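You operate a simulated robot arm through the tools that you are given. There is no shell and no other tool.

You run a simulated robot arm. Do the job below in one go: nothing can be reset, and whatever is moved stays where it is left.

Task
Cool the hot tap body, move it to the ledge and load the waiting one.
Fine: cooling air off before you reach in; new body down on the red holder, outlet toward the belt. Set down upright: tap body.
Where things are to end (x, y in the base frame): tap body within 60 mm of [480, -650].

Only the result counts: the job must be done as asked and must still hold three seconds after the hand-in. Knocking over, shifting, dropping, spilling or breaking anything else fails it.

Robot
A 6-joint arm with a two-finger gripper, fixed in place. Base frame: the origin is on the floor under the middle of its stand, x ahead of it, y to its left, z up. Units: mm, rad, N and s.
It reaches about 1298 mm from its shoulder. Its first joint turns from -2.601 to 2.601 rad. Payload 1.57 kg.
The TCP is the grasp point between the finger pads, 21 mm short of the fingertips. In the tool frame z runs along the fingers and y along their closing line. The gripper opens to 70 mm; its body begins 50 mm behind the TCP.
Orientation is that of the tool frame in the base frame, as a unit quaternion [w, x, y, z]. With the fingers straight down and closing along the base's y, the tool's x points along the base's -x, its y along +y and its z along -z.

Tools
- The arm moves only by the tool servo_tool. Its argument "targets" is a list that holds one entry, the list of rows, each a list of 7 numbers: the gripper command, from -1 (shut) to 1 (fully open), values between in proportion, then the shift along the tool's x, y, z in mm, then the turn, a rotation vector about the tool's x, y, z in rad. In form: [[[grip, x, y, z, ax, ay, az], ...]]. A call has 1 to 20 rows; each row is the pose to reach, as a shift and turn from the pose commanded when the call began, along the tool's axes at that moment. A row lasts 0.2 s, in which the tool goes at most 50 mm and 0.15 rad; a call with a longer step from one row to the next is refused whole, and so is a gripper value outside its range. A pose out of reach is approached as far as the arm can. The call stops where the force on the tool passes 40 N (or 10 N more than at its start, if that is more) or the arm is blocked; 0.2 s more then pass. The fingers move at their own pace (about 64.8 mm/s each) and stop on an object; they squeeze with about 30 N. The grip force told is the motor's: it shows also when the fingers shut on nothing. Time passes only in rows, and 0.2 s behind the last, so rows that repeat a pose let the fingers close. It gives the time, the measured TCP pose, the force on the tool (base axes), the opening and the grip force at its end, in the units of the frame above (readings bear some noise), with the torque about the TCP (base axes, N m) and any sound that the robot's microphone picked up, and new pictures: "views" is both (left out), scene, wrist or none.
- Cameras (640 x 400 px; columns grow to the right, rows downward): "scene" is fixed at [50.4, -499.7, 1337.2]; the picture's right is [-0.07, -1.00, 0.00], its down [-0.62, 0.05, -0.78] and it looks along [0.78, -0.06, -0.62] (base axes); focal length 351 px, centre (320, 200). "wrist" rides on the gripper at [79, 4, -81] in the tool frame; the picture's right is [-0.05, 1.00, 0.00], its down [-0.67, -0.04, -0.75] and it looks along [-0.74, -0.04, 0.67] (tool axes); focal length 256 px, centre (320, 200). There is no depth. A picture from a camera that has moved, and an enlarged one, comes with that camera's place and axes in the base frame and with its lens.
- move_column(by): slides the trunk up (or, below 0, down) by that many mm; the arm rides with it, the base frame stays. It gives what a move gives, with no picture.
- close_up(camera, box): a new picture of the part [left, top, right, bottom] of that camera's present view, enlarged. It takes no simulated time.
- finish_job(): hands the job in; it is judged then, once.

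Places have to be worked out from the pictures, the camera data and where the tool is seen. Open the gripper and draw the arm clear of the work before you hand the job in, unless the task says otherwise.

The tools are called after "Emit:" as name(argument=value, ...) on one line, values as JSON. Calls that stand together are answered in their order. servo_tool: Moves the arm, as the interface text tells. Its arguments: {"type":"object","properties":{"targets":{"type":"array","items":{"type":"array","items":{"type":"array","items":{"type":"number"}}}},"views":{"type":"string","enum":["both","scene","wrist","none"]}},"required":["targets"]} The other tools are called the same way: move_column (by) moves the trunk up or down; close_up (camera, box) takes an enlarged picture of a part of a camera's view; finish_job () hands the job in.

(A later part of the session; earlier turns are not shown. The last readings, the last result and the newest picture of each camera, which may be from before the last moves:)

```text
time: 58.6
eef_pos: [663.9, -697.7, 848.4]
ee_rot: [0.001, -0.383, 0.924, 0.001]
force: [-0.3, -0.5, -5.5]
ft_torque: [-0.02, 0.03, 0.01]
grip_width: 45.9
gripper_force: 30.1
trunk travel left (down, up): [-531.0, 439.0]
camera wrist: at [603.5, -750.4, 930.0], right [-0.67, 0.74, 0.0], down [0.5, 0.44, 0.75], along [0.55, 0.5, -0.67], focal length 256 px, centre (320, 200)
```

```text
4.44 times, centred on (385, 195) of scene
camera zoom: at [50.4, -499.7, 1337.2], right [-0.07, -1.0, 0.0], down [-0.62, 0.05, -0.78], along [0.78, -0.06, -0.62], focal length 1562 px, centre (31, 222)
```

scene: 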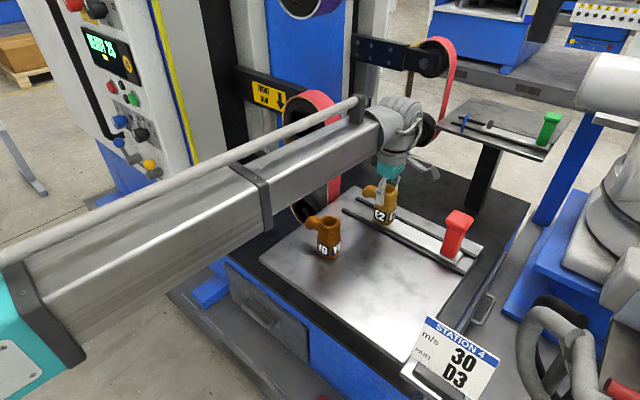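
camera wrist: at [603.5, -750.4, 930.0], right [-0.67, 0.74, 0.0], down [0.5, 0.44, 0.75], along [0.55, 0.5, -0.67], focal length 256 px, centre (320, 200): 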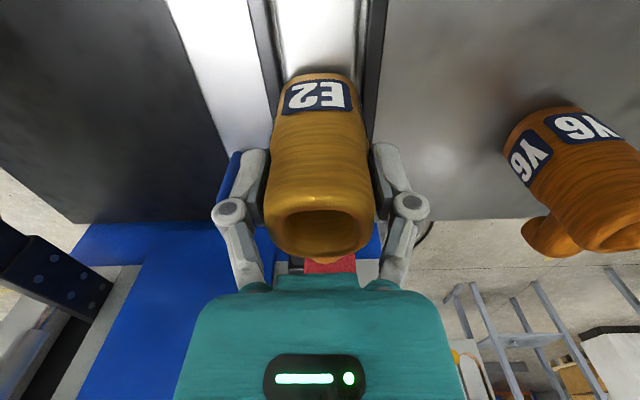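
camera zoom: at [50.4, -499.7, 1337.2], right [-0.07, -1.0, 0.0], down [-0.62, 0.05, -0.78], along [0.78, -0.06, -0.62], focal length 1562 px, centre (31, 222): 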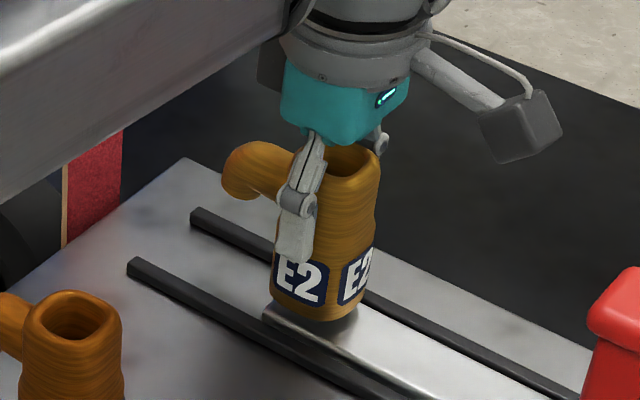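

E2 keeps rising with no slip. I continue with 8 mm steps.

Emit:
move_column(by=8)

Emit:
move_column(by=8)

Emit:
servo_tool(targets=[[[-1, 0, 0, 0, 0, 0, 0]]], views="wrist")

Emit:
close_up(camera="scene", box=[345, 150, 425, 240])

```text
time: 59.1
eef_pos: [663.7, -697.6, 856.8]
ee_rot: [0.001, -0.383, 0.924, 0.001]
force: [0.6, -0.6, -6.6]
ft_torque: [-0.03, 0.06, 0.01]
grip_width: 45.7
gripper_force: 29.8
trunk travel left (down, up): [-539.0, 431.0]
```

```text
time: 59.7
eef_pos: [661.8, -697.0, 865.6]
ee_rot: [0.001, -0.383, 0.924, 0.0]
force: [0.6, 0.7, -5.9]
ft_torque: [-0.05, 0.02, -0.02]
grip_width: 45.8
gripper_force: 29.9
trunk travel left (down, up): [-547.0, 423.0]
```

```text
time: 60.1
eef_pos: [663.3, -698.0, 866.5]
ee_rot: [0.001, -0.383, 0.924, 0.001]
force: [-1.1, 0.0, -6.2]
ft_torque: [-0.03, 0.03, -0.05]
grip_width: 45.7
gripper_force: 30.0
trunk travel left (down, up): [-547.0, 423.0]
camera wrist: at [603.5, -750.4, 946.0], right [-0.67, 0.74, 0.0], down [0.5, 0.44, 0.75], along [0.55, 0.5, -0.67], focal length 256 px, centre (320, 200)
```

wrist: 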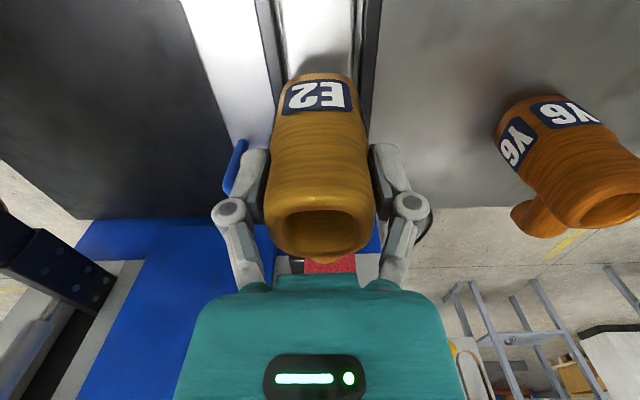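

```text
4.44 times, centred on (385, 195) of scene
camera zoom: at [50.4, -499.7, 1337.2], right [-0.07, -1.0, 0.0], down [-0.62, 0.05, -0.78], along [0.78, -0.06, -0.62], focal length 1562 px, centre (31, 222)
```

zoom: 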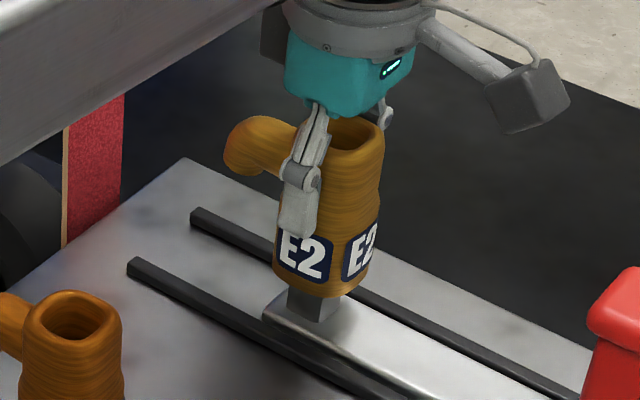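

The square peg is visible under E2 as it rises. I continue in 10 mm steps to clear it.

Emit:
move_column(by=10)

Emit:
move_column(by=10)

Emit:
move_column(by=10)

Emit:
servo_tool(targets=[[[-1, 0, 0, 0, 0, 0, 0]]], views="wrist")

Emit:
close_up(camera="scene", box=[345, 140, 435, 240])

```text
time: 60.7
eef_pos: [664.2, -696.5, 875.6]
ee_rot: [0.0, -0.383, 0.924, 0.001]
force: [0.1, 0.5, -6.1]
ft_torque: [0.0, 0.03, 0.0]
grip_width: 45.8
gripper_force: 29.8
trunk travel left (down, up): [-557.0, 413.0]
```

```text
time: 61.3
eef_pos: [663.6, -697.6, 884.0]
ee_rot: [0.001, -0.383, 0.924, 0.0]
force: [-0.6, -0.3, -6.1]
ft_torque: [-0.04, 0.02, 0.03]
grip_width: 45.7
gripper_force: 30.0
trunk travel left (down, up): [-567.0, 403.0]
```

```text
time: 61.9
eef_pos: [662.5, -696.9, 895.4]
ee_rot: [0.001, -0.383, 0.924, 0.0]
force: [0.2, -0.2, -6.9]
ft_torque: [-0.03, 0.01, 0.06]
grip_width: 45.5
gripper_force: 30.5
trunk travel left (down, up): [-577.0, 393.0]
```

```text
time: 62.3
eef_pos: [663.7, -696.1, 894.2]
ee_rot: [0.001, -0.383, 0.924, 0.0]
force: [0.2, -0.2, -6.1]
ft_torque: [-0.05, 0.02, 0.0]
grip_width: 45.9
gripper_force: 29.7
trunk travel left (down, up): [-577.0, 393.0]
camera wrist: at [603.5, -750.4, 976.0], right [-0.67, 0.74, 0.0], down [0.5, 0.44, 0.75], along [0.55, 0.5, -0.67], focal length 256 px, centre (320, 200)
```

wrist: 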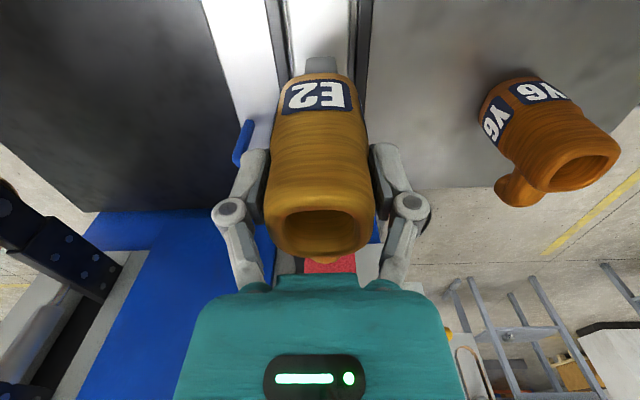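

```text
4.00 times, centred on (390, 190) of scene
camera zoom: at [50.4, -499.7, 1337.2], right [-0.07, -1.0, 0.0], down [-0.62, 0.05, -0.78], along [0.78, -0.06, -0.62], focal length 1406 px, centre (40, 240)
```

zoom: 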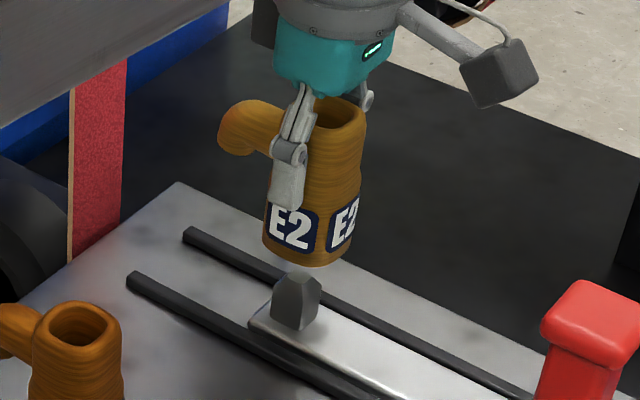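

E2 is free of the peg; its seated reference was TCP (662,-697,839.8) at yaw 45°. I raise 20 mm more and carry it gently to about (465,-665) on the plate, well clear of Y6.

Emit:
move_column(by=10)

Emit:
move_column(by=10)

Emit:
servo_tool(targets=[[[-1, 5, 7, 0, 0, 0, 0], [-1, 15, 21, 0, 0, 0, 0], [-1, 26, 36, 0, 0, 0, 0], [-1, 37, 51, 0, 0, 0, 0], [-1, 48, 66, 0, 0, 0, 0], [-1, 59, 81, 0, 0, 0, 0], [-1, 70, 96, 0, 0, 0, 0], [-1, 81, 111, 0, 0, 0, 0], [-1, 92, 126, 0, 0, 0, 0], [-1, 102, 141, 0, 0, 0, 0], [-1, 111, 154, 0, 0, 0, 0], [-1, 117, 162, 0, 0, 0, 0], [-1, 117, 162, 0, 0, 0, 0]]], views="both")

```text
time: 62.8
eef_pos: [663.0, -697.1, 905.4]
ee_rot: [0.001, -0.383, 0.924, 0.0]
force: [0.2, 0.4, -6.1]
ft_torque: [-0.04, -0.01, -0.01]
grip_width: 45.5
gripper_force: 29.8
trunk travel left (down, up): [-587.0, 383.0]
```

```text
time: 63.4
eef_pos: [662.5, -696.5, 914.5]
ee_rot: [0.001, -0.382, 0.924, 0.001]
force: [0.3, -0.1, -6.6]
ft_torque: [-0.01, -0.01, 0.02]
grip_width: 45.7
gripper_force: 30.1
trunk travel left (down, up): [-597.0, 373.0]
```

```text
time: 66.2
eef_pos: [465.0, -665.5, 916.2]
ee_rot: [0.0, -0.382, 0.924, 0.0]
force: [-0.4, 0.3, -6.0]
ft_torque: [-0.05, -0.02, 0.0]
grip_width: 45.6
gripper_force: 30.0
trunk travel left (down, up): [-597.0, 373.0]
camera wrist: at [406.1, -719.0, 996.2], right [-0.67, 0.74, 0.0], down [0.5, 0.44, 0.75], along [0.55, 0.5, -0.67], focal length 256 px, centre (320, 200)
```

scene: 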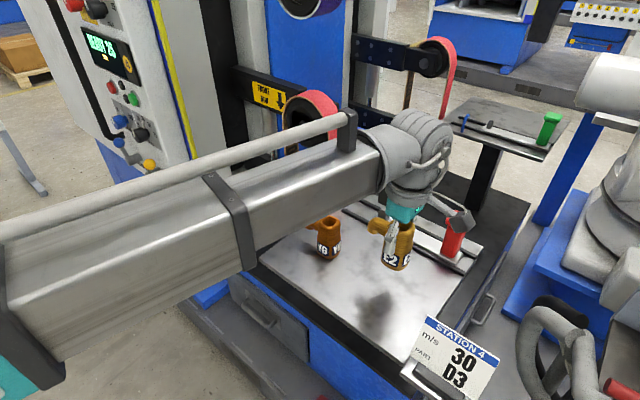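
wrist: 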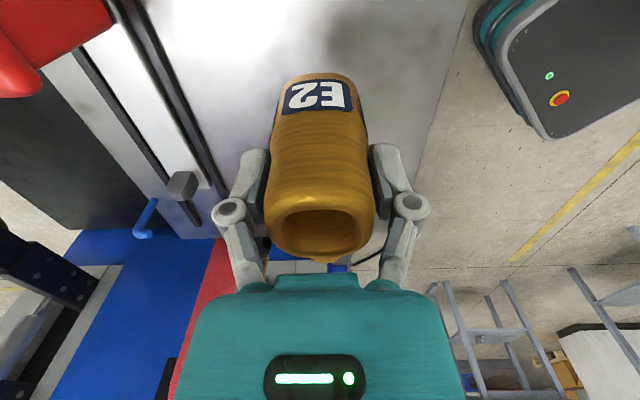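

E2 is held steady above the target spot at TCP (465,-665.5,916). I lower in 10 mm steps toward the plate.

Emit:
move_column(by=-12)

Emit:
move_column(by=-12)

Emit:
move_column(by=-12)

Emit:
move_column(by=-12)

Emit:
move_column(by=-12)

Emit:
servo_tool(targets=[[[-1, 0, 0, 0, 0, 0, 0]]], views="both")

Emit:
close_up(camera="scene", box=[330, 200, 450, 320])

```text
time: 66.8
eef_pos: [465.7, -664.4, 903.8]
ee_rot: [0.001, -0.382, 0.924, 0.0]
force: [0.1, 0.0, -5.9]
ft_torque: [0.03, 0.04, 0.01]
grip_width: 45.7
gripper_force: 30.3
trunk travel left (down, up): [-585.0, 385.0]
```

```text
time: 67.4
eef_pos: [465.0, -665.1, 892.4]
ee_rot: [0.001, -0.382, 0.924, 0.0]
force: [-0.4, -0.1, -5.4]
ft_torque: [-0.06, 0.01, 0.0]
grip_width: 45.7
gripper_force: 30.1
trunk travel left (down, up): [-573.0, 397.0]
```

```text
time: 68.0
eef_pos: [465.6, -666.5, 879.7]
ee_rot: [0.001, -0.382, 0.924, 0.0]
force: [0.4, 0.3, -6.9]
ft_torque: [-0.04, 0.01, 0.0]
grip_width: 45.8
gripper_force: 30.0
trunk travel left (down, up): [-561.0, 409.0]
```

```text
time: 68.6
eef_pos: [465.3, -665.7, 868.1]
ee_rot: [0.0, -0.384, 0.923, 0.0]
force: [0.3, -0.9, -6.2]
ft_torque: [-0.04, 0.01, 0.01]
grip_width: 45.9
gripper_force: 30.0
trunk travel left (down, up): [-549.0, 421.0]
```

```text
time: 69.2
eef_pos: [466.4, -667.1, 854.7]
ee_rot: [0.001, -0.382, 0.924, 0.0]
force: [-0.3, -1.5, -5.8]
ft_torque: [-0.02, 0.02, -0.01]
grip_width: 45.7
gripper_force: 30.2
trunk travel left (down, up): [-537.0, 433.0]
```

```text
time: 69.6
eef_pos: [465.4, -665.0, 855.4]
ee_rot: [0.001, -0.383, 0.924, 0.001]
force: [0.6, 0.5, -5.5]
ft_torque: [-0.01, 0.0, 0.03]
grip_width: 45.9
gripper_force: 30.6
trunk travel left (down, up): [-537.0, 433.0]
camera wrist: at [406.2, -718.9, 936.2], right [-0.67, 0.74, 0.0], down [0.5, 0.44, 0.75], along [0.55, 0.5, -0.67], focal length 256 px, centre (320, 200)
```

scene: 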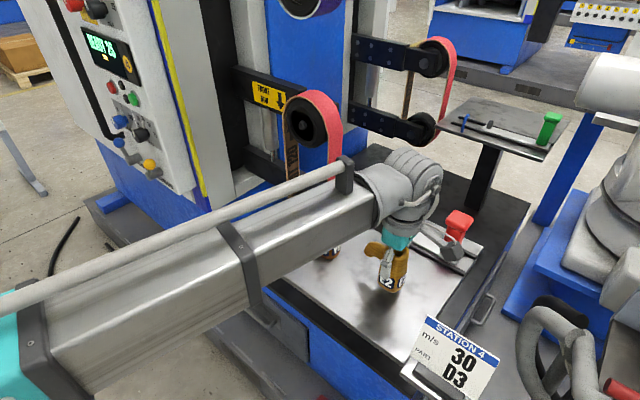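
wrist: 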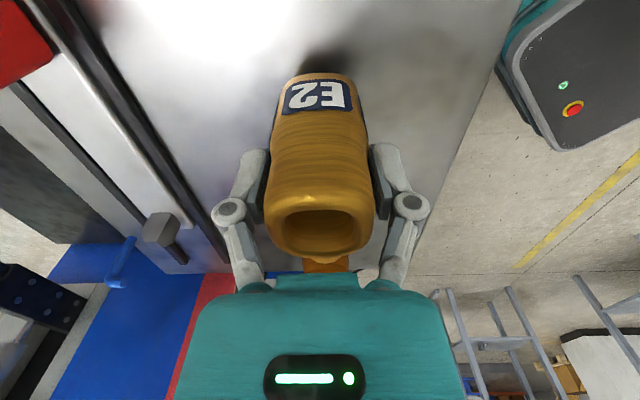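

```text
3.33 times, centred on (390, 260) of scene
camera zoom: at [50.4, -499.7, 1337.2], right [-0.07, -1.0, 0.0], down [-0.62, 0.05, -0.78], along [0.78, -0.06, -0.62], focal length 1171 px, centre (87, 0)
```

zoom: 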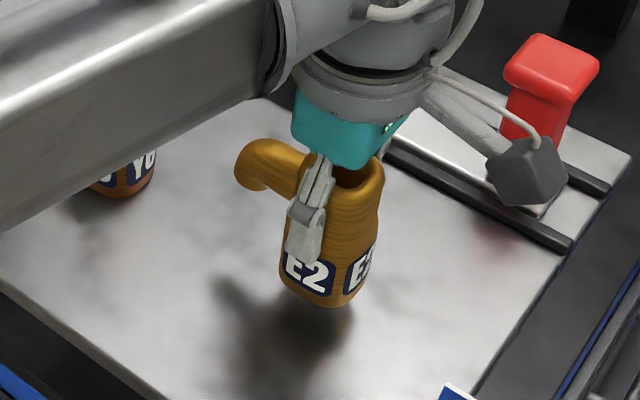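

E2 hangs upright about 15–30 mm over the plate. I continue down in small steps, watching the force for contact.

Emit:
move_column(by=-10)

Emit:
move_column(by=-6)

Emit:
move_column(by=-4)

Emit:
servo_tool(targets=[[[-1, 0, 0, 0, 0, 0, 0]]], views="none")

Emit:
close_up(camera="scene", box=[330, 220, 450, 320])

```text
time: 70.2
eef_pos: [466.0, -666.0, 846.4]
ee_rot: [0.0, -0.383, 0.924, 0.0]
force: [-0.4, 0.5, -6.1]
ft_torque: [-0.05, -0.01, 0.0]
grip_width: 45.7
gripper_force: 30.2
trunk travel left (down, up): [-527.0, 443.0]
```

```text
time: 70.8
eef_pos: [465.4, -665.3, 839.6]
ee_rot: [0.002, -0.383, 0.924, 0.0]
force: [-0.2, 0.2, -5.8]
ft_torque: [-0.02, 0.01, -0.01]
grip_width: 45.5
gripper_force: 29.7
trunk travel left (down, up): [-521.0, 449.0]
```

```text
time: 71.3
eef_pos: [466.1, -665.5, 835.7]
ee_rot: [0.0, -0.383, 0.924, 0.0]
force: [0.9, 1.0, -6.8]
ft_torque: [-0.03, 0.03, -0.01]
grip_width: 46.0
gripper_force: 29.8
trunk travel left (down, up): [-517.0, 453.0]
```

```text
time: 71.7
eef_pos: [466.6, -665.1, 835.8]
ee_rot: [0.001, -0.383, 0.924, 0.0]
force: [0.5, -0.1, -6.0]
ft_torque: [-0.03, 0.05, 0.0]
grip_width: 45.9
gripper_force: 30.3
trunk travel left (down, up): [-517.0, 453.0]
```

```text
4.00 times, centred on (390, 270) of scene
camera zoom: at [50.4, -499.7, 1337.2], right [-0.07, -1.0, 0.0], down [-0.62, 0.05, -0.78], along [0.78, -0.06, -0.62], focal length 1406 px, centre (40, -80)
```

zoom: 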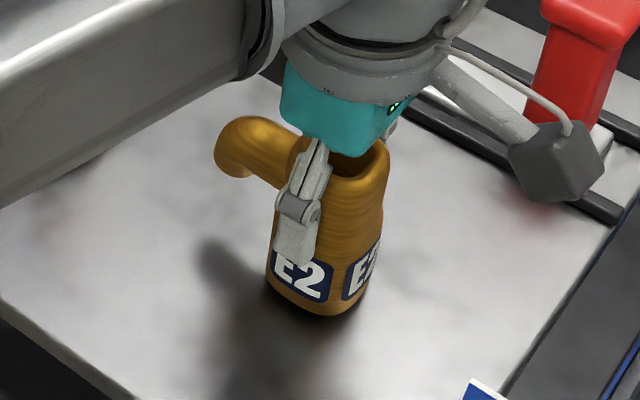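

The shadow has nearly closed under the base, a few mm to go. I step down 3 mm at a time until the weight comes off.

Emit:
move_column(by=-3)

Emit:
move_column(by=-3)

Emit:
servo_tool(targets=[[[-1, 0, 0, 0, 0, 0, 0]]], views="none")

```text
time: 72.2
eef_pos: [465.1, -665.5, 832.1]
ee_rot: [0.0, -0.383, 0.924, 0.0]
force: [0.0, 0.0, -5.0]
ft_torque: [-0.02, 0.02, 0.0]
grip_width: 45.8
gripper_force: 30.0
trunk travel left (down, up): [-514.0, 456.0]
```

```text
time: 72.7
eef_pos: [464.2, -665.8, 830.7]
ee_rot: [0.001, -0.383, 0.924, 0.001]
force: [1.8, -3.0, 3.2]
ft_torque: [0.02, -0.03, -0.03]
grip_width: 45.8
gripper_force: 30.2
trunk travel left (down, up): [-511.0, 459.0]
```

```text
time: 73.1
eef_pos: [465.2, -666.1, 829.4]
ee_rot: [0.001, -0.383, 0.924, 0.0]
force: [2.7, -4.1, 6.4]
ft_torque: [0.0, -0.07, -0.02]
grip_width: 45.9
gripper_force: 29.5
trunk travel left (down, up): [-511.0, 459.0]
```

Contact made: weight is off at TCP z≈830. I open the fingers gradually to release E2.

Emit:
servo_tool(targets=[[[0.35, 0, 0, 0, 0, 0, 0], [0.4, 0, 0, 0, 0, 0, 0], [0.5, 0, 0, 0, 0, 0, 0], [0.7, 0, 0, 0, 0, 0, 0], [1, 0, 0, 0, 0, 0, 0], [1, 0, 0, 0, 0, 0, 0]]], views="both")

Emit:
close_up(camera="scene", box=[330, 220, 450, 320])

```text
time: 74.5
eef_pos: [464.9, -665.7, 829.5]
ee_rot: [0.001, -0.383, 0.924, 0.0]
force: [0.3, -0.4, 0.4]
ft_torque: [-0.01, 0.04, -0.03]
grip_width: 69.9
gripper_force: 0.0
trunk travel left (down, up): [-511.0, 459.0]
camera wrist: at [406.0, -718.6, 910.6], right [-0.67, 0.74, 0.0], down [0.5, 0.44, 0.75], along [0.55, 0.5, -0.67], focal length 256 px, centre (320, 200)
```

scene: 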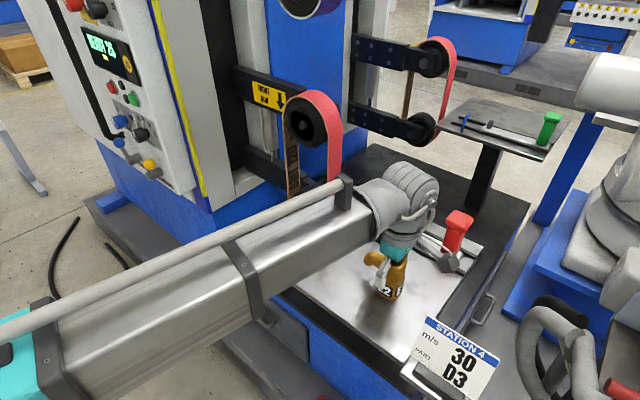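
wrist: 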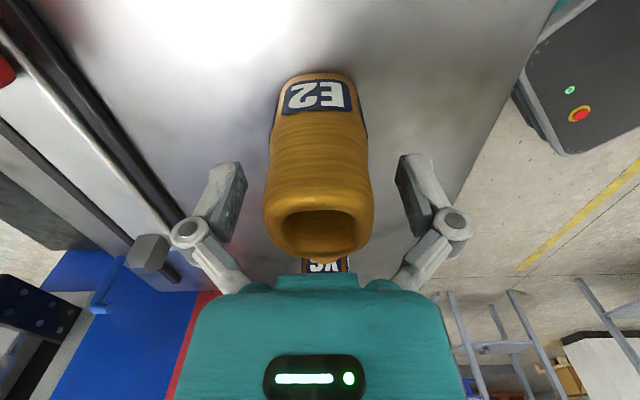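

```text
4.00 times, centred on (390, 270) of scene
camera zoom: at [50.4, -499.7, 1337.2], right [-0.07, -1.0, 0.0], down [-0.62, 0.05, -0.78], along [0.78, -0.06, -0.62], focal length 1406 px, centre (40, -80)
```

zoom: 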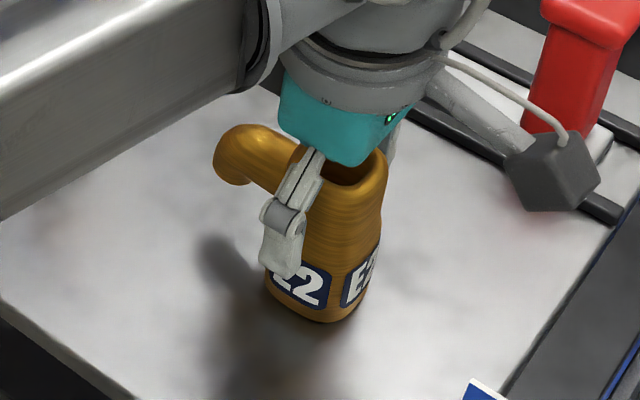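

E2 stands on the plate, released. I raise the hand straight up to clear it.

Emit:
move_column(by=20)

Emit:
move_column(by=100)

Emit:
servo_tool(targets=[[[1, 0, 0, 0, 0, 0, 0]]], views="both")

```text
time: 75.2
eef_pos: [465.4, -665.8, 850.0]
ee_rot: [0.001, -0.383, 0.924, 0.0]
force: [0.2, 0.2, 0.2]
ft_torque: [0.03, 0.02, 0.0]
grip_width: 69.7
gripper_force: 0.1
trunk travel left (down, up): [-531.0, 439.0]
```

```text
time: 76.5
eef_pos: [466.2, -665.9, 949.2]
ee_rot: [0.0, -0.382, 0.924, 0.001]
force: [-0.6, -0.2, -0.1]
ft_torque: [0.03, 0.03, 0.02]
grip_width: 70.2
gripper_force: 0.1
trunk travel left (down, up): [-631.0, 339.0]
```

```text
time: 76.9
eef_pos: [464.1, -666.0, 950.3]
ee_rot: [0.001, -0.383, 0.924, 0.0]
force: [-0.7, 0.9, -0.7]
ft_torque: [-0.04, -0.03, 0.02]
grip_width: 70.0
gripper_force: 0.1
trunk travel left (down, up): [-631.0, 339.0]
camera wrist: at [406.0, -718.6, 1030.6], right [-0.67, 0.74, 0.0], down [0.5, 0.44, 0.75], along [0.55, 0.5, -0.67], focal length 256 px, centre (320, 200)
```

scene: 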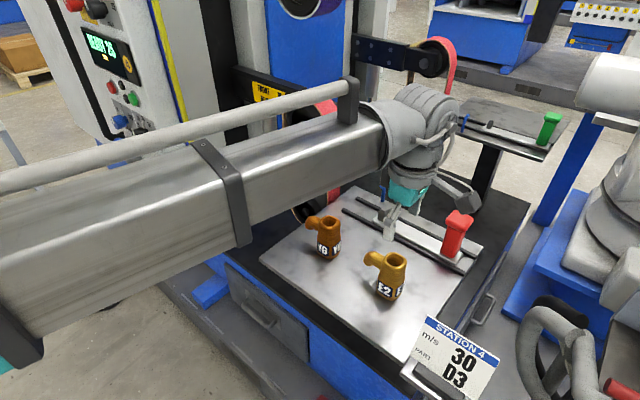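
wrist: 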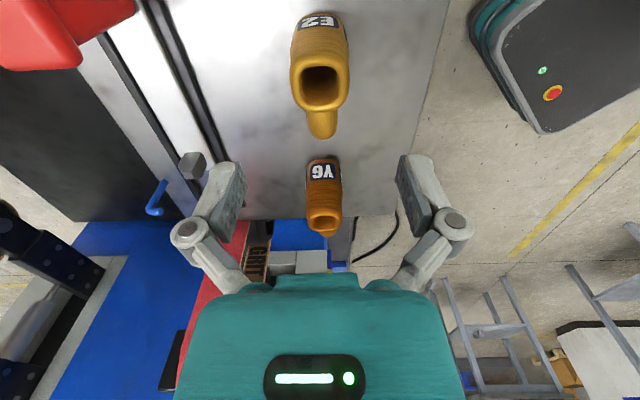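

E2 is standing free on the ledge. Next I move along +t by 150 mm to come over Y6 and look at its orientation.

Emit:
servo_tool(targets=[[[1, -30, 0, 0, 0, 0, 0], [1, -65, 0, 0, 0, 0, 0], [1, -100, 0, 0, 0, 0, 0], [1, -130, 0, 0, 0, 0, 0], [1, -150, 0, 0, 0, 0, 0], [1, -150, 0, 0, 0, 0, 0]]], views="both")

Emit:
close_up(camera="wrist", box=[230, 20, 410, 180])

Emit:
close_up(camera="scene", box=[280, 190, 440, 310])

```text
time: 78.3
eef_pos: [571.8, -558.2, 949.5]
ee_rot: [0.001, -0.382, 0.924, 0.001]
force: [0.0, 0.3, 0.0]
ft_torque: [-0.02, 0.01, 0.04]
grip_width: 69.8
gripper_force: 0.1
trunk travel left (down, up): [-631.0, 339.0]
camera wrist: at [512.2, -611.8, 1030.6], right [-0.67, 0.74, 0.0], down [0.5, 0.44, 0.75], along [0.56, 0.5, -0.67], focal length 256 px, centre (320, 200)
```

scene: 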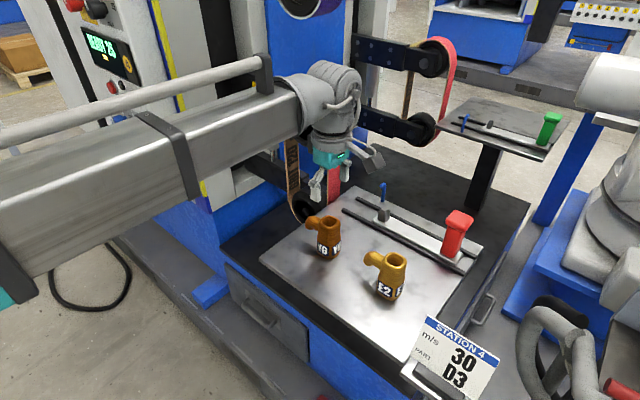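
wrist: 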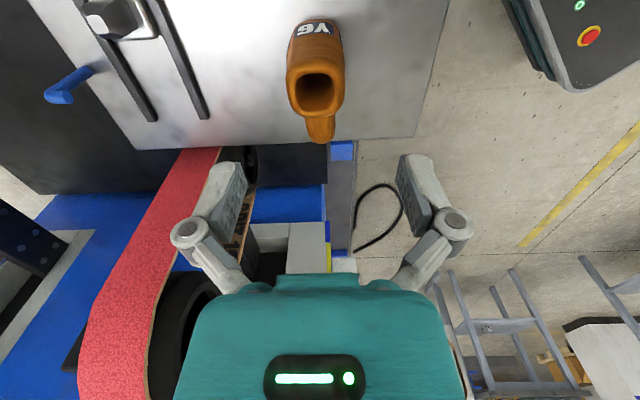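

```text
2.50 times, centred on (320, 100) of wrist
camera zoom: at [512.2, -611.8, 1030.6], right [-0.67, 0.74, 0.0], down [0.5, 0.44, 0.75], along [0.56, 0.5, -0.67], focal length 640 px, centre (320, 450)
```

zoom: 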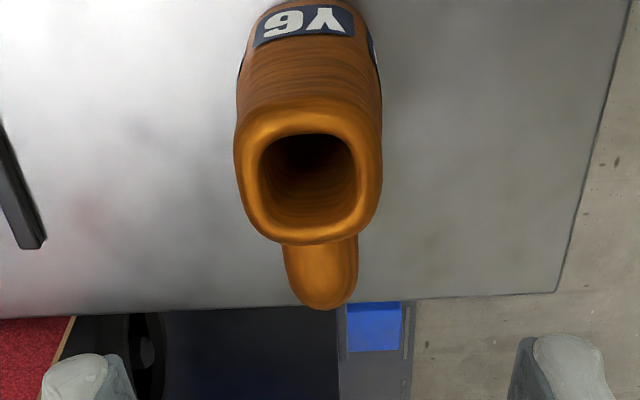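

```text
3.33 times, centred on (360, 250) of scene
camera zoom: at [50.4, -499.7, 1337.2], right [-0.07, -1.0, 0.0], down [-0.62, 0.05, -0.78], along [0.78, -0.06, -0.62], focal length 1171 px, centre (187, 33)
```

zoom: 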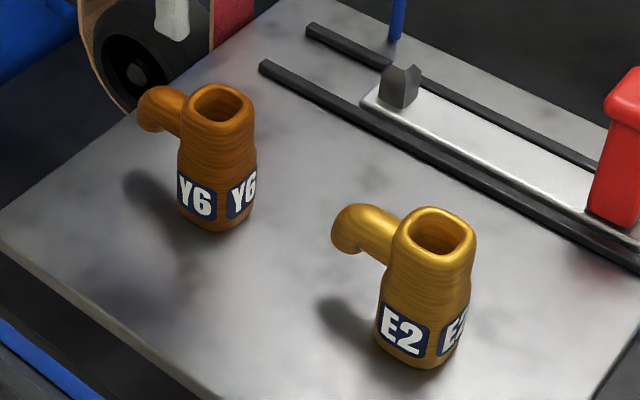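

Y6 is nearly perfectly aligned (outlet within ~2° of the slide direction), about 4 mm ahead and 3.6 mm to the far side of the TCP line. I correct and lower 60 mm for a check.

Emit:
servo_tool(targets=[[[1, -4, -3.6, 0, 0, 0, 0], [1, -4, -3.6, 0, 0, 0, 0]]], views="none")

Emit:
move_column(by=-60)

Emit:
servo_tool(targets=[[[1, 0, 0, 0, 0, 0, 0]]], views="both")

Emit:
close_up(camera="wrist", box=[200, 60, 440, 240])

```text
time: 78.9
eef_pos: [576.6, -558.2, 949.8]
ee_rot: [0.002, -0.382, 0.924, 0.0]
force: [0.4, -0.7, -0.1]
ft_torque: [-0.01, -0.01, 0.0]
grip_width: 69.8
gripper_force: 0.1
trunk travel left (down, up): [-631.0, 339.0]
```

```text
time: 79.9
eef_pos: [577.5, -557.7, 889.4]
ee_rot: [0.001, -0.382, 0.924, 0.001]
force: [0.1, -0.9, -0.8]
ft_torque: [0.0, 0.01, -0.02]
grip_width: 70.1
gripper_force: 0.0
trunk travel left (down, up): [-571.0, 399.0]
```

```text
time: 80.3
eef_pos: [577.5, -557.6, 889.4]
ee_rot: [0.0, -0.383, 0.924, 0.001]
force: [0.1, 0.3, -1.2]
ft_torque: [0.0, 0.03, 0.0]
grip_width: 70.1
gripper_force: 0.0
trunk travel left (down, up): [-571.0, 399.0]
camera wrist: at [517.7, -611.9, 970.6], right [-0.67, 0.74, 0.0], down [0.5, 0.44, 0.75], along [0.55, 0.5, -0.67], focal length 256 px, centre (320, 200)
```

scene: 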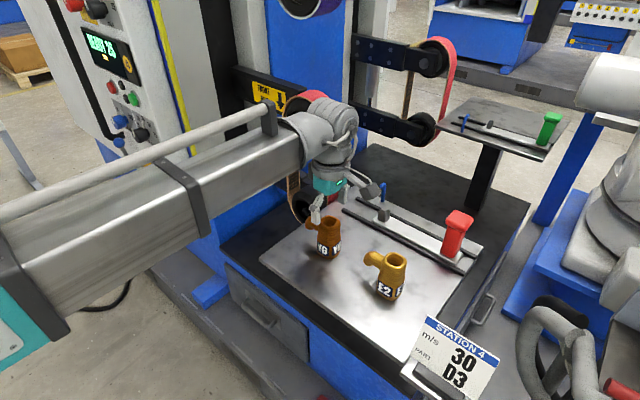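
wrist: 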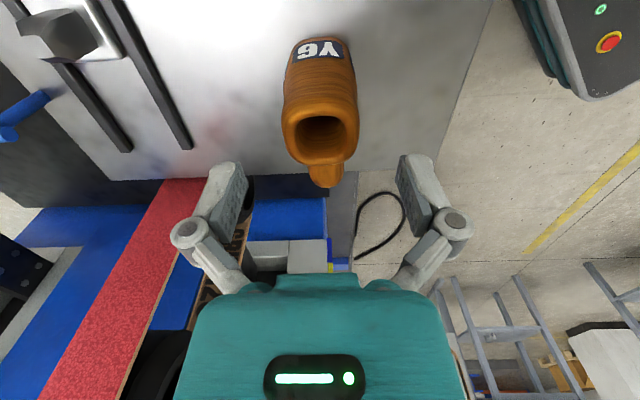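

```text
2.22 times, centred on (320, 150) of wrist
camera zoom: at [517.7, -611.9, 970.6], right [-0.67, 0.74, 0.0], down [0.5, 0.44, 0.75], along [0.55, 0.5, -0.67], focal length 569 px, centre (320, 311)
```

zoom: 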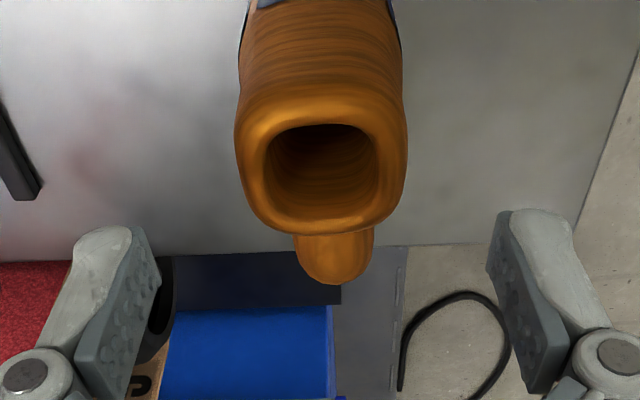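

Y6 is centred; compared with E2's view its outlet is turned about 2.5° counter-clockwise. I rotate the hand by that much to match, then lower to the waist grip height (TCP ≈ 831).

Emit:
servo_tool(targets=[[[1, 0, -0.4, 0, 0, 0, -0.022], [1, 0.5, -0.4, 0, 0, 0, -0.045], [1, 0.5, -0.4, 0, 0, 0, -0.045]]], views="none")

Emit:
move_column(by=-50)

Emit:
move_column(by=-8.5)

Emit:
servo_tool(targets=[[[1, 0, 0, 0, 0, 0, 0]]], views="both")

Emit:
close_up(camera="scene", box=[280, 180, 420, 290])

```text
time: 81.1
eef_pos: [577.6, -559.0, 889.3]
ee_rot: [0.002, -0.403, 0.915, 0.0]
force: [-0.1, 0.1, 0.0]
ft_torque: [0.01, 0.04, -0.01]
grip_width: 70.0
gripper_force: 0.1
trunk travel left (down, up): [-571.0, 399.0]
```

```text
time: 82.0
eef_pos: [576.6, -558.9, 839.5]
ee_rot: [0.0, -0.403, 0.915, 0.0]
force: [-0.1, 0.0, -0.3]
ft_torque: [-0.02, 0.01, 0.04]
grip_width: 69.8
gripper_force: 0.0
trunk travel left (down, up): [-521.0, 449.0]
```

```text
time: 82.6
eef_pos: [576.4, -559.6, 831.4]
ee_rot: [0.0, -0.404, 0.915, 0.0]
force: [-0.5, 0.2, 0.3]
ft_torque: [0.03, -0.02, -0.01]
grip_width: 70.1
gripper_force: 0.1
trunk travel left (down, up): [-513.0, 457.0]
```

```text
time: 83.0
eef_pos: [576.1, -558.9, 831.2]
ee_rot: [0.001, -0.404, 0.915, 0.001]
force: [-0.4, 0.1, 0.0]
ft_torque: [0.0, 0.01, -0.04]
grip_width: 70.0
gripper_force: 0.1
trunk travel left (down, up): [-513.0, 457.0]
camera wrist: at [520.1, -615.1, 912.1], right [-0.7, 0.71, 0.0], down [0.48, 0.47, 0.75], along [0.53, 0.52, -0.67], focal length 256 px, centre (320, 200)
```

scene: 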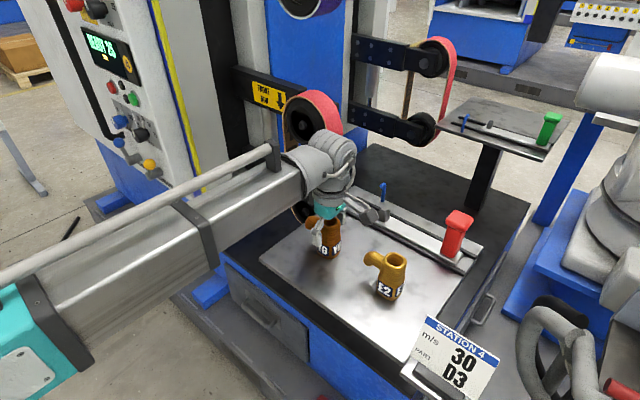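
wrist: 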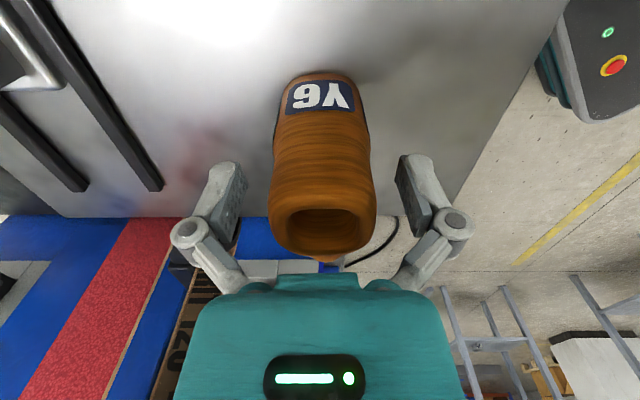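

```text
3.64 times, centred on (350, 235) of scene
camera zoom: at [50.4, -499.7, 1337.2], right [-0.07, -1.0, 0.0], down [-0.62, 0.05, -0.78], along [0.78, -0.06, -0.62], focal length 1278 px, centre (211, 73)
```

zoom: 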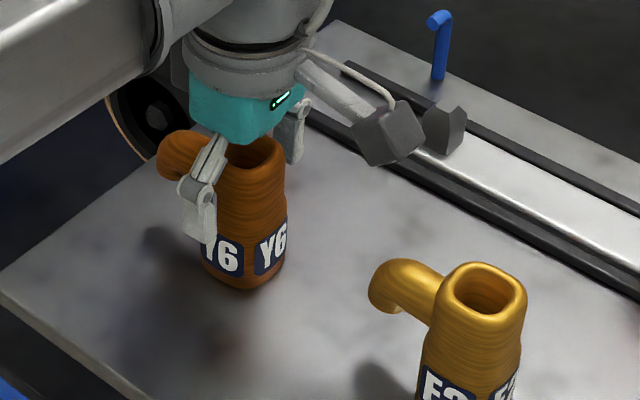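

The fingers straddle Y6 at the waist with even clearance. I close on it.

Emit:
servo_tool(targets=[[[0.6, 0, 0, 0, 0, 0, 0], [0.4, 0, 0, 0, 0, 0, 0], [0.2, 0, 0, 0, 0, 0, 0], [-1, 0, 0, 0, 0, 0, 0], [-1, 0, 0, 0, 0, 0, 0], [-1, 0, 0, 0, 0, 0, 0]]], views="wrist")

Emit:
close_up(camera="wrist", box=[190, 70, 450, 290])

```text
time: 84.4
eef_pos: [577.3, -558.3, 831.5]
ee_rot: [0.001, -0.403, 0.915, -0.001]
force: [-3.4, 1.2, 2.5]
ft_torque: [0.25, 0.13, 0.02]
grip_width: 45.7
gripper_force: 30.6
trunk travel left (down, up): [-513.0, 457.0]
camera wrist: at [519.8, -614.9, 912.4], right [-0.7, 0.71, 0.0], down [0.48, 0.47, 0.75], along [0.53, 0.52, -0.67], focal length 256 px, centre (320, 200)
```

wrist: 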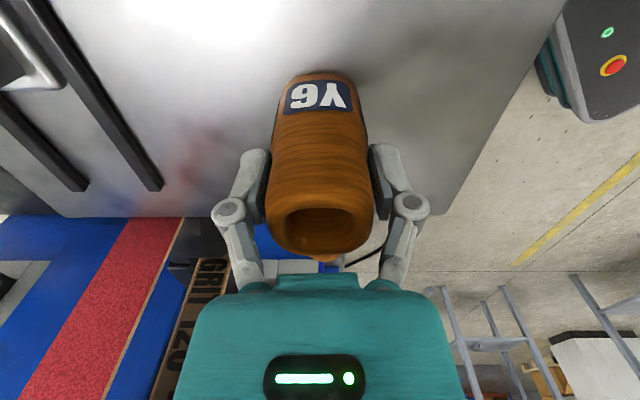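

```text
1.82 times, centred on (320, 180) of wrist
camera zoom: at [519.8, -614.9, 912.4], right [-0.7, 0.71, 0.0], down [0.48, 0.47, 0.75], along [0.53, 0.52, -0.67], focal length 465 px, centre (320, 236)
```

zoom: 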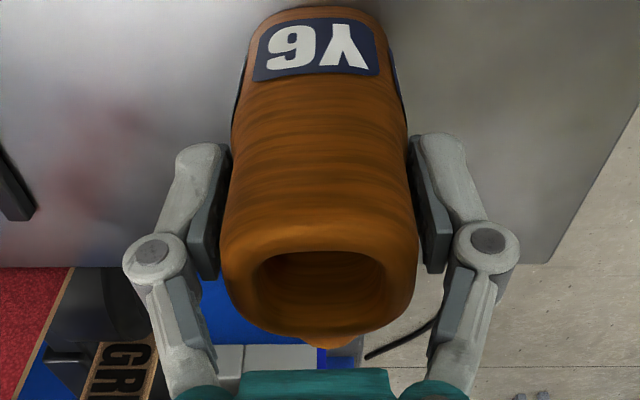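

Grip is 45.7 mm with little side load, same as E2's good grip. I lift in small steps.

Emit:
move_column(by=5)

Emit:
move_column(by=5)

Emit:
servo_tool(targets=[[[-1, 0, 0, 0, 0, 0, 0]]], views="wrist")

Emit:
close_up(camera="scene", box=[280, 180, 420, 290])

```text
time: 85.0
eef_pos: [577.6, -559.4, 836.7]
ee_rot: [0.001, -0.404, 0.915, 0.001]
force: [0.4, -0.9, -5.6]
ft_torque: [-0.03, 0.03, -0.01]
grip_width: 45.7
gripper_force: 29.8
trunk travel left (down, up): [-518.0, 452.0]
```

```text
time: 85.5
eef_pos: [577.3, -559.3, 840.5]
ee_rot: [0.001, -0.402, 0.916, 0.0]
force: [-0.3, -0.3, -5.3]
ft_torque: [-0.07, 0.02, -0.01]
grip_width: 45.7
gripper_force: 29.9
trunk travel left (down, up): [-523.0, 447.0]
```

```text
time: 85.9
eef_pos: [577.3, -560.3, 841.2]
ee_rot: [0.001, -0.403, 0.915, 0.0]
force: [0.5, 0.0, -6.7]
ft_torque: [-0.03, 0.01, 0.02]
grip_width: 45.6
gripper_force: 30.4
trunk travel left (down, up): [-523.0, 447.0]
camera wrist: at [520.4, -615.4, 921.7], right [-0.7, 0.71, 0.0], down [0.48, 0.47, 0.75], along [0.53, 0.52, -0.67], focal length 256 px, centre (320, 200)
```

wrist: 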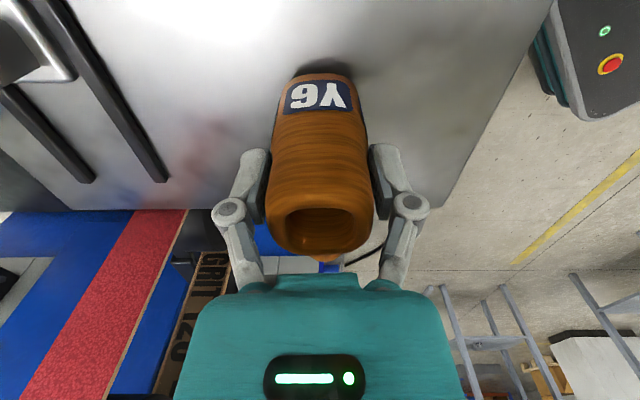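

```text
3.64 times, centred on (350, 235) of scene
camera zoom: at [50.4, -499.7, 1337.2], right [-0.07, -1.0, 0.0], down [-0.62, 0.05, -0.78], along [0.78, -0.06, -0.62], focal length 1278 px, centre (211, 73)
```

zoom: 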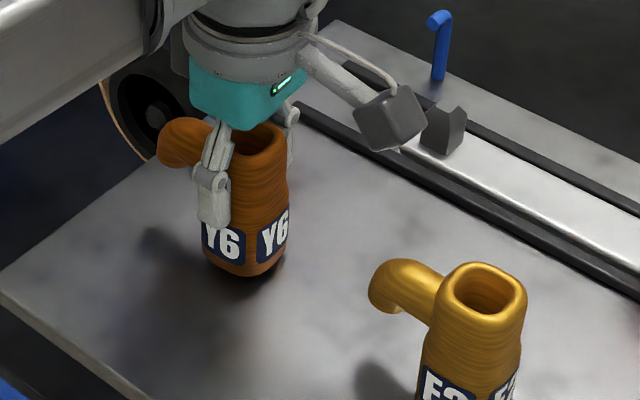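

Y6 is up and steady at about 6 N. I raise it in 10–12 mm steps to clear the peg height.

Emit:
move_column(by=10)

Emit:
move_column(by=12)

Emit:
move_column(by=12)

Emit:
move_column(by=12)

Emit:
move_column(by=12)

Emit:
move_column(by=12)

Emit:
servo_tool(targets=[[[-1, 0, 0, 0, 0, 0, 0]]], views="both")

```text
time: 86.5
eef_pos: [577.0, -559.4, 850.9]
ee_rot: [0.002, -0.402, 0.916, 0.0]
force: [0.2, 0.6, -6.8]
ft_torque: [-0.03, 0.03, -0.01]
grip_width: 45.7
gripper_force: 29.5
trunk travel left (down, up): [-533.0, 437.0]
```

```text
time: 87.1
eef_pos: [577.6, -559.2, 863.4]
ee_rot: [0.001, -0.403, 0.915, 0.001]
force: [0.0, 0.0, -5.6]
ft_torque: [-0.04, 0.05, 0.0]
grip_width: 45.6
gripper_force: 29.7
trunk travel left (down, up): [-545.0, 425.0]
```

```text
time: 87.7
eef_pos: [578.0, -559.7, 875.5]
ee_rot: [0.001, -0.403, 0.915, 0.0]
force: [0.7, 0.1, -6.5]
ft_torque: [-0.08, 0.04, -0.01]
grip_width: 45.8
gripper_force: 29.7
trunk travel left (down, up): [-557.0, 413.0]
```

```text
time: 88.3
eef_pos: [577.0, -559.2, 886.7]
ee_rot: [0.001, -0.403, 0.915, 0.001]
force: [-0.2, 0.2, -5.9]
ft_torque: [-0.01, 0.03, 0.01]
grip_width: 45.6
gripper_force: 30.5
trunk travel left (down, up): [-569.0, 401.0]
```

```text
time: 88.9
eef_pos: [576.0, -560.1, 898.1]
ee_rot: [0.002, -0.404, 0.915, 0.0]
force: [-0.1, -0.4, -6.5]
ft_torque: [-0.01, 0.04, -0.01]
grip_width: 45.8
gripper_force: 30.2
trunk travel left (down, up): [-581.0, 389.0]
```

```text
time: 89.5
eef_pos: [577.9, -558.3, 910.5]
ee_rot: [0.001, -0.402, 0.916, 0.0]
force: [0.5, -0.9, -6.4]
ft_torque: [-0.04, 0.04, 0.0]
grip_width: 46.0
gripper_force: 30.1
trunk travel left (down, up): [-593.0, 377.0]
```

```text
time: 89.9
eef_pos: [576.8, -559.8, 910.9]
ee_rot: [0.001, -0.403, 0.915, 0.0]
force: [0.4, 0.1, -5.3]
ft_torque: [-0.03, 0.03, 0.01]
grip_width: 45.7
gripper_force: 30.9
trunk travel left (down, up): [-593.0, 377.0]
camera wrist: at [520.4, -615.4, 991.7], right [-0.7, 0.71, 0.0], down [0.48, 0.47, 0.75], along [0.53, 0.52, -0.67], focal length 256 px, centre (320, 200)
```

scene: 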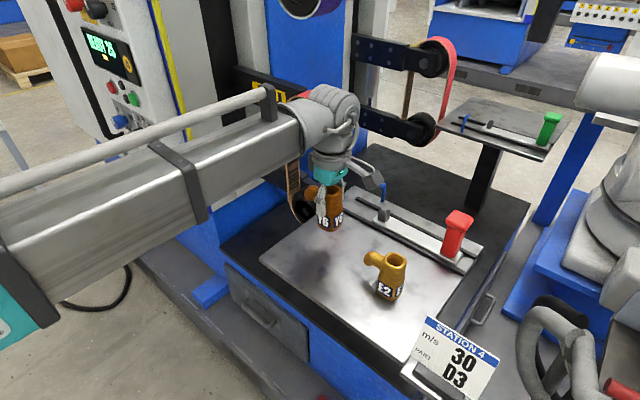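
wrist: 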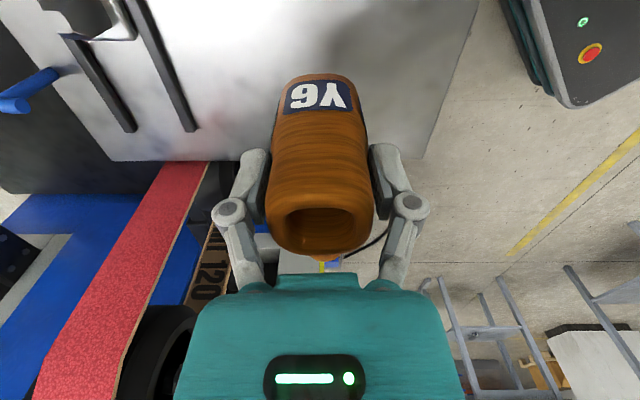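

Y6 is held 71 mm above seat level. I carry it gently to above the red holder's peg (reference TCP (663,-697.3)), rotating back to the 45° yaw so the outlet faces the belt.

Emit:
servo_tool(targets=[[[-1, 2, -6, 0, 0, 0, 0.004], [-1, 5, -19, 0, 0, 0, 0.009], [-1, 9, -34, 0, 0, 0, 0.014], [-1, 14, -50, 0, 0, 0, 0.019], [-1, 19, -67, 0, 0, 0, 0.024], [-1, 24, -84, 0, 0, 0, 0.029], [-1, 29, -101, 0, 0, 0, 0.034], [-1, 34, -118, 0, 0, 0, 0.039], [-1, 38, -134, 0, 0, 0, 0.043], [-1, 41.5, -148, 0, 0, 0, 0.045], [-1, 43.2, -156.4, 0, 0, 0, 0.045], [-1, 43.2, -156.4, 0, 0, 0, 0.045]]], views="both")

Emit:
close_up(camera="scene", box=[345, 140, 435, 240])

Emit:
close_up(camera="wrist", box=[240, 0, 400, 130])

```text
time: 92.5
eef_pos: [664.1, -696.3, 910.1]
ee_rot: [0.001, -0.383, 0.924, 0.0]
force: [-0.5, -0.8, -5.5]
ft_torque: [-0.01, 0.05, -0.02]
grip_width: 45.5
gripper_force: 29.9
trunk travel left (down, up): [-593.0, 377.0]
camera wrist: at [604.4, -750.4, 991.5], right [-0.67, 0.74, 0.0], down [0.5, 0.44, 0.75], along [0.55, 0.5, -0.67], focal length 256 px, centre (320, 200)
```

scene: 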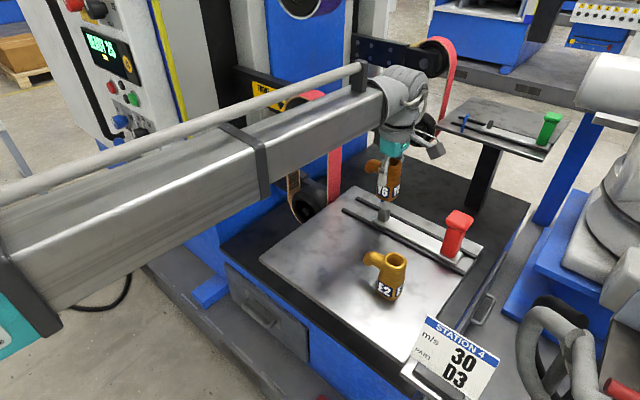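
wrist: 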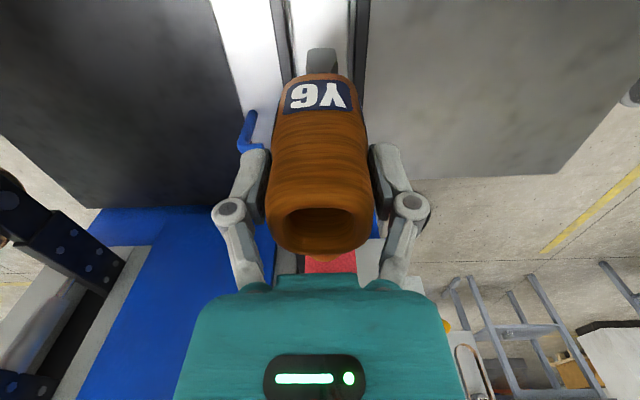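

```text
4.00 times, centred on (390, 190) of scene
camera zoom: at [50.4, -499.7, 1337.2], right [-0.07, -1.0, 0.0], down [-0.62, 0.05, -0.78], along [0.78, -0.06, -0.62], focal length 1406 px, centre (40, 240)
```

zoom: 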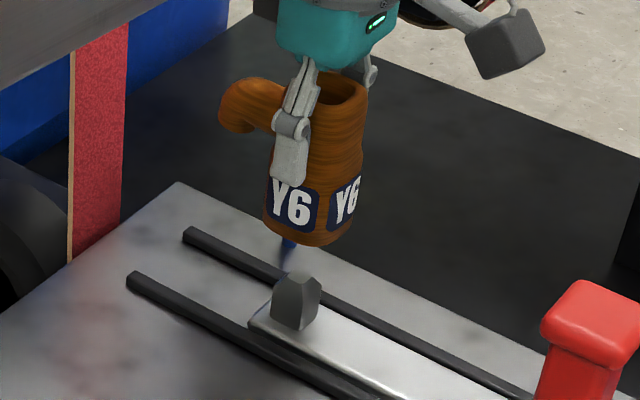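

```text
3.08 times, centred on (320, 65) of wrist
camera zoom: at [604.4, -750.4, 991.5], right [-0.67, 0.74, 0.0], down [0.5, 0.44, 0.75], along [0.55, 0.5, -0.67], focal length 788 px, centre (320, 615)
```

zoom: 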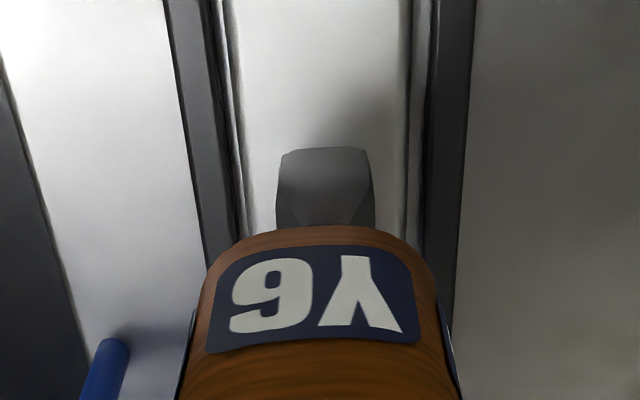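

The peg lies right under Y6, matching E2's geometry within a millimetre. I trim 0.7 mm and lower to just above the peg.

Emit:
servo_tool(targets=[[[-1, 0.6, 0.6, 0, 0, 0, 0], [-1, 0.6, 0.6, 0, 0, 0, 0]]], views="none")

Emit:
move_column(by=-10)

Emit:
move_column(by=-10)

Emit:
move_column(by=-8)

Emit:
servo_tool(targets=[[[-1, 0, 0, 0, 0, 0, 0]]], views="wrist")

Emit:
close_up(camera="scene", box=[355, 150, 425, 240])

```text
time: 93.1
eef_pos: [661.7, -698.0, 910.6]
ee_rot: [0.0, -0.382, 0.924, 0.001]
force: [1.0, -0.2, -6.1]
ft_torque: [-0.03, 0.03, 0.0]
grip_width: 45.6
gripper_force: 29.9
trunk travel left (down, up): [-593.0, 377.0]
```

```text
time: 93.7
eef_pos: [662.8, -696.1, 900.7]
ee_rot: [0.0, -0.382, 0.924, 0.0]
force: [-1.2, -0.4, -5.1]
ft_torque: [-0.01, 0.04, 0.01]
grip_width: 45.9
gripper_force: 30.6
trunk travel left (down, up): [-583.0, 387.0]
```

```text
time: 94.2
eef_pos: [662.7, -696.9, 890.7]
ee_rot: [0.001, -0.383, 0.924, 0.0]
force: [0.5, -1.1, -5.8]
ft_torque: [-0.03, 0.06, -0.01]
grip_width: 45.7
gripper_force: 29.9
trunk travel left (down, up): [-573.0, 397.0]
```

```text
time: 94.8
eef_pos: [663.1, -695.5, 883.0]
ee_rot: [0.001, -0.382, 0.924, 0.001]
force: [0.2, -0.3, -5.3]
ft_torque: [-0.01, 0.04, -0.03]
grip_width: 45.7
gripper_force: 29.7
trunk travel left (down, up): [-565.0, 405.0]
```

```text
time: 95.2
eef_pos: [663.4, -696.3, 883.0]
ee_rot: [0.001, -0.382, 0.924, 0.0]
force: [-0.3, 0.1, -6.6]
ft_torque: [-0.05, 0.06, 0.03]
grip_width: 45.8
gripper_force: 30.3
trunk travel left (down, up): [-565.0, 405.0]
camera wrist: at [603.5, -750.3, 963.5], right [-0.67, 0.74, 0.0], down [0.5, 0.44, 0.75], along [0.55, 0.5, -0.67], focal length 256 px, centre (320, 200)
```

wrist: 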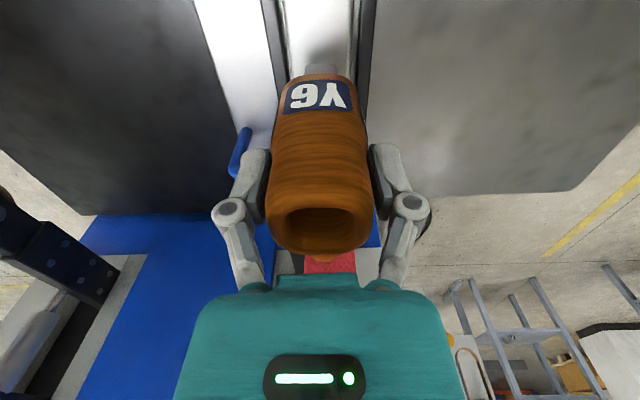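

```text
4.44 times, centred on (390, 195) of scene
camera zoom: at [50.4, -499.7, 1337.2], right [-0.07, -1.0, 0.0], down [-0.62, 0.05, -0.78], along [0.78, -0.06, -0.62], focal length 1562 px, centre (9, 222)
```

zoom: 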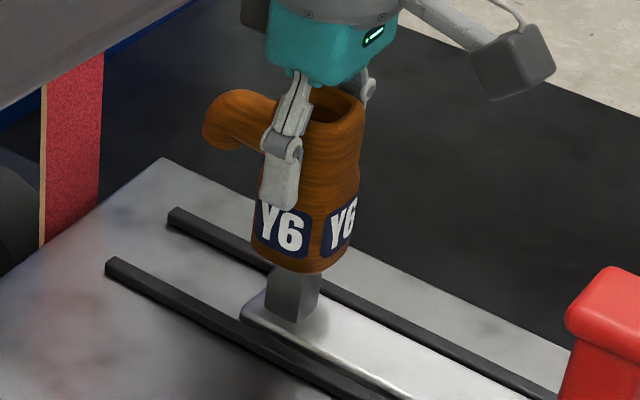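

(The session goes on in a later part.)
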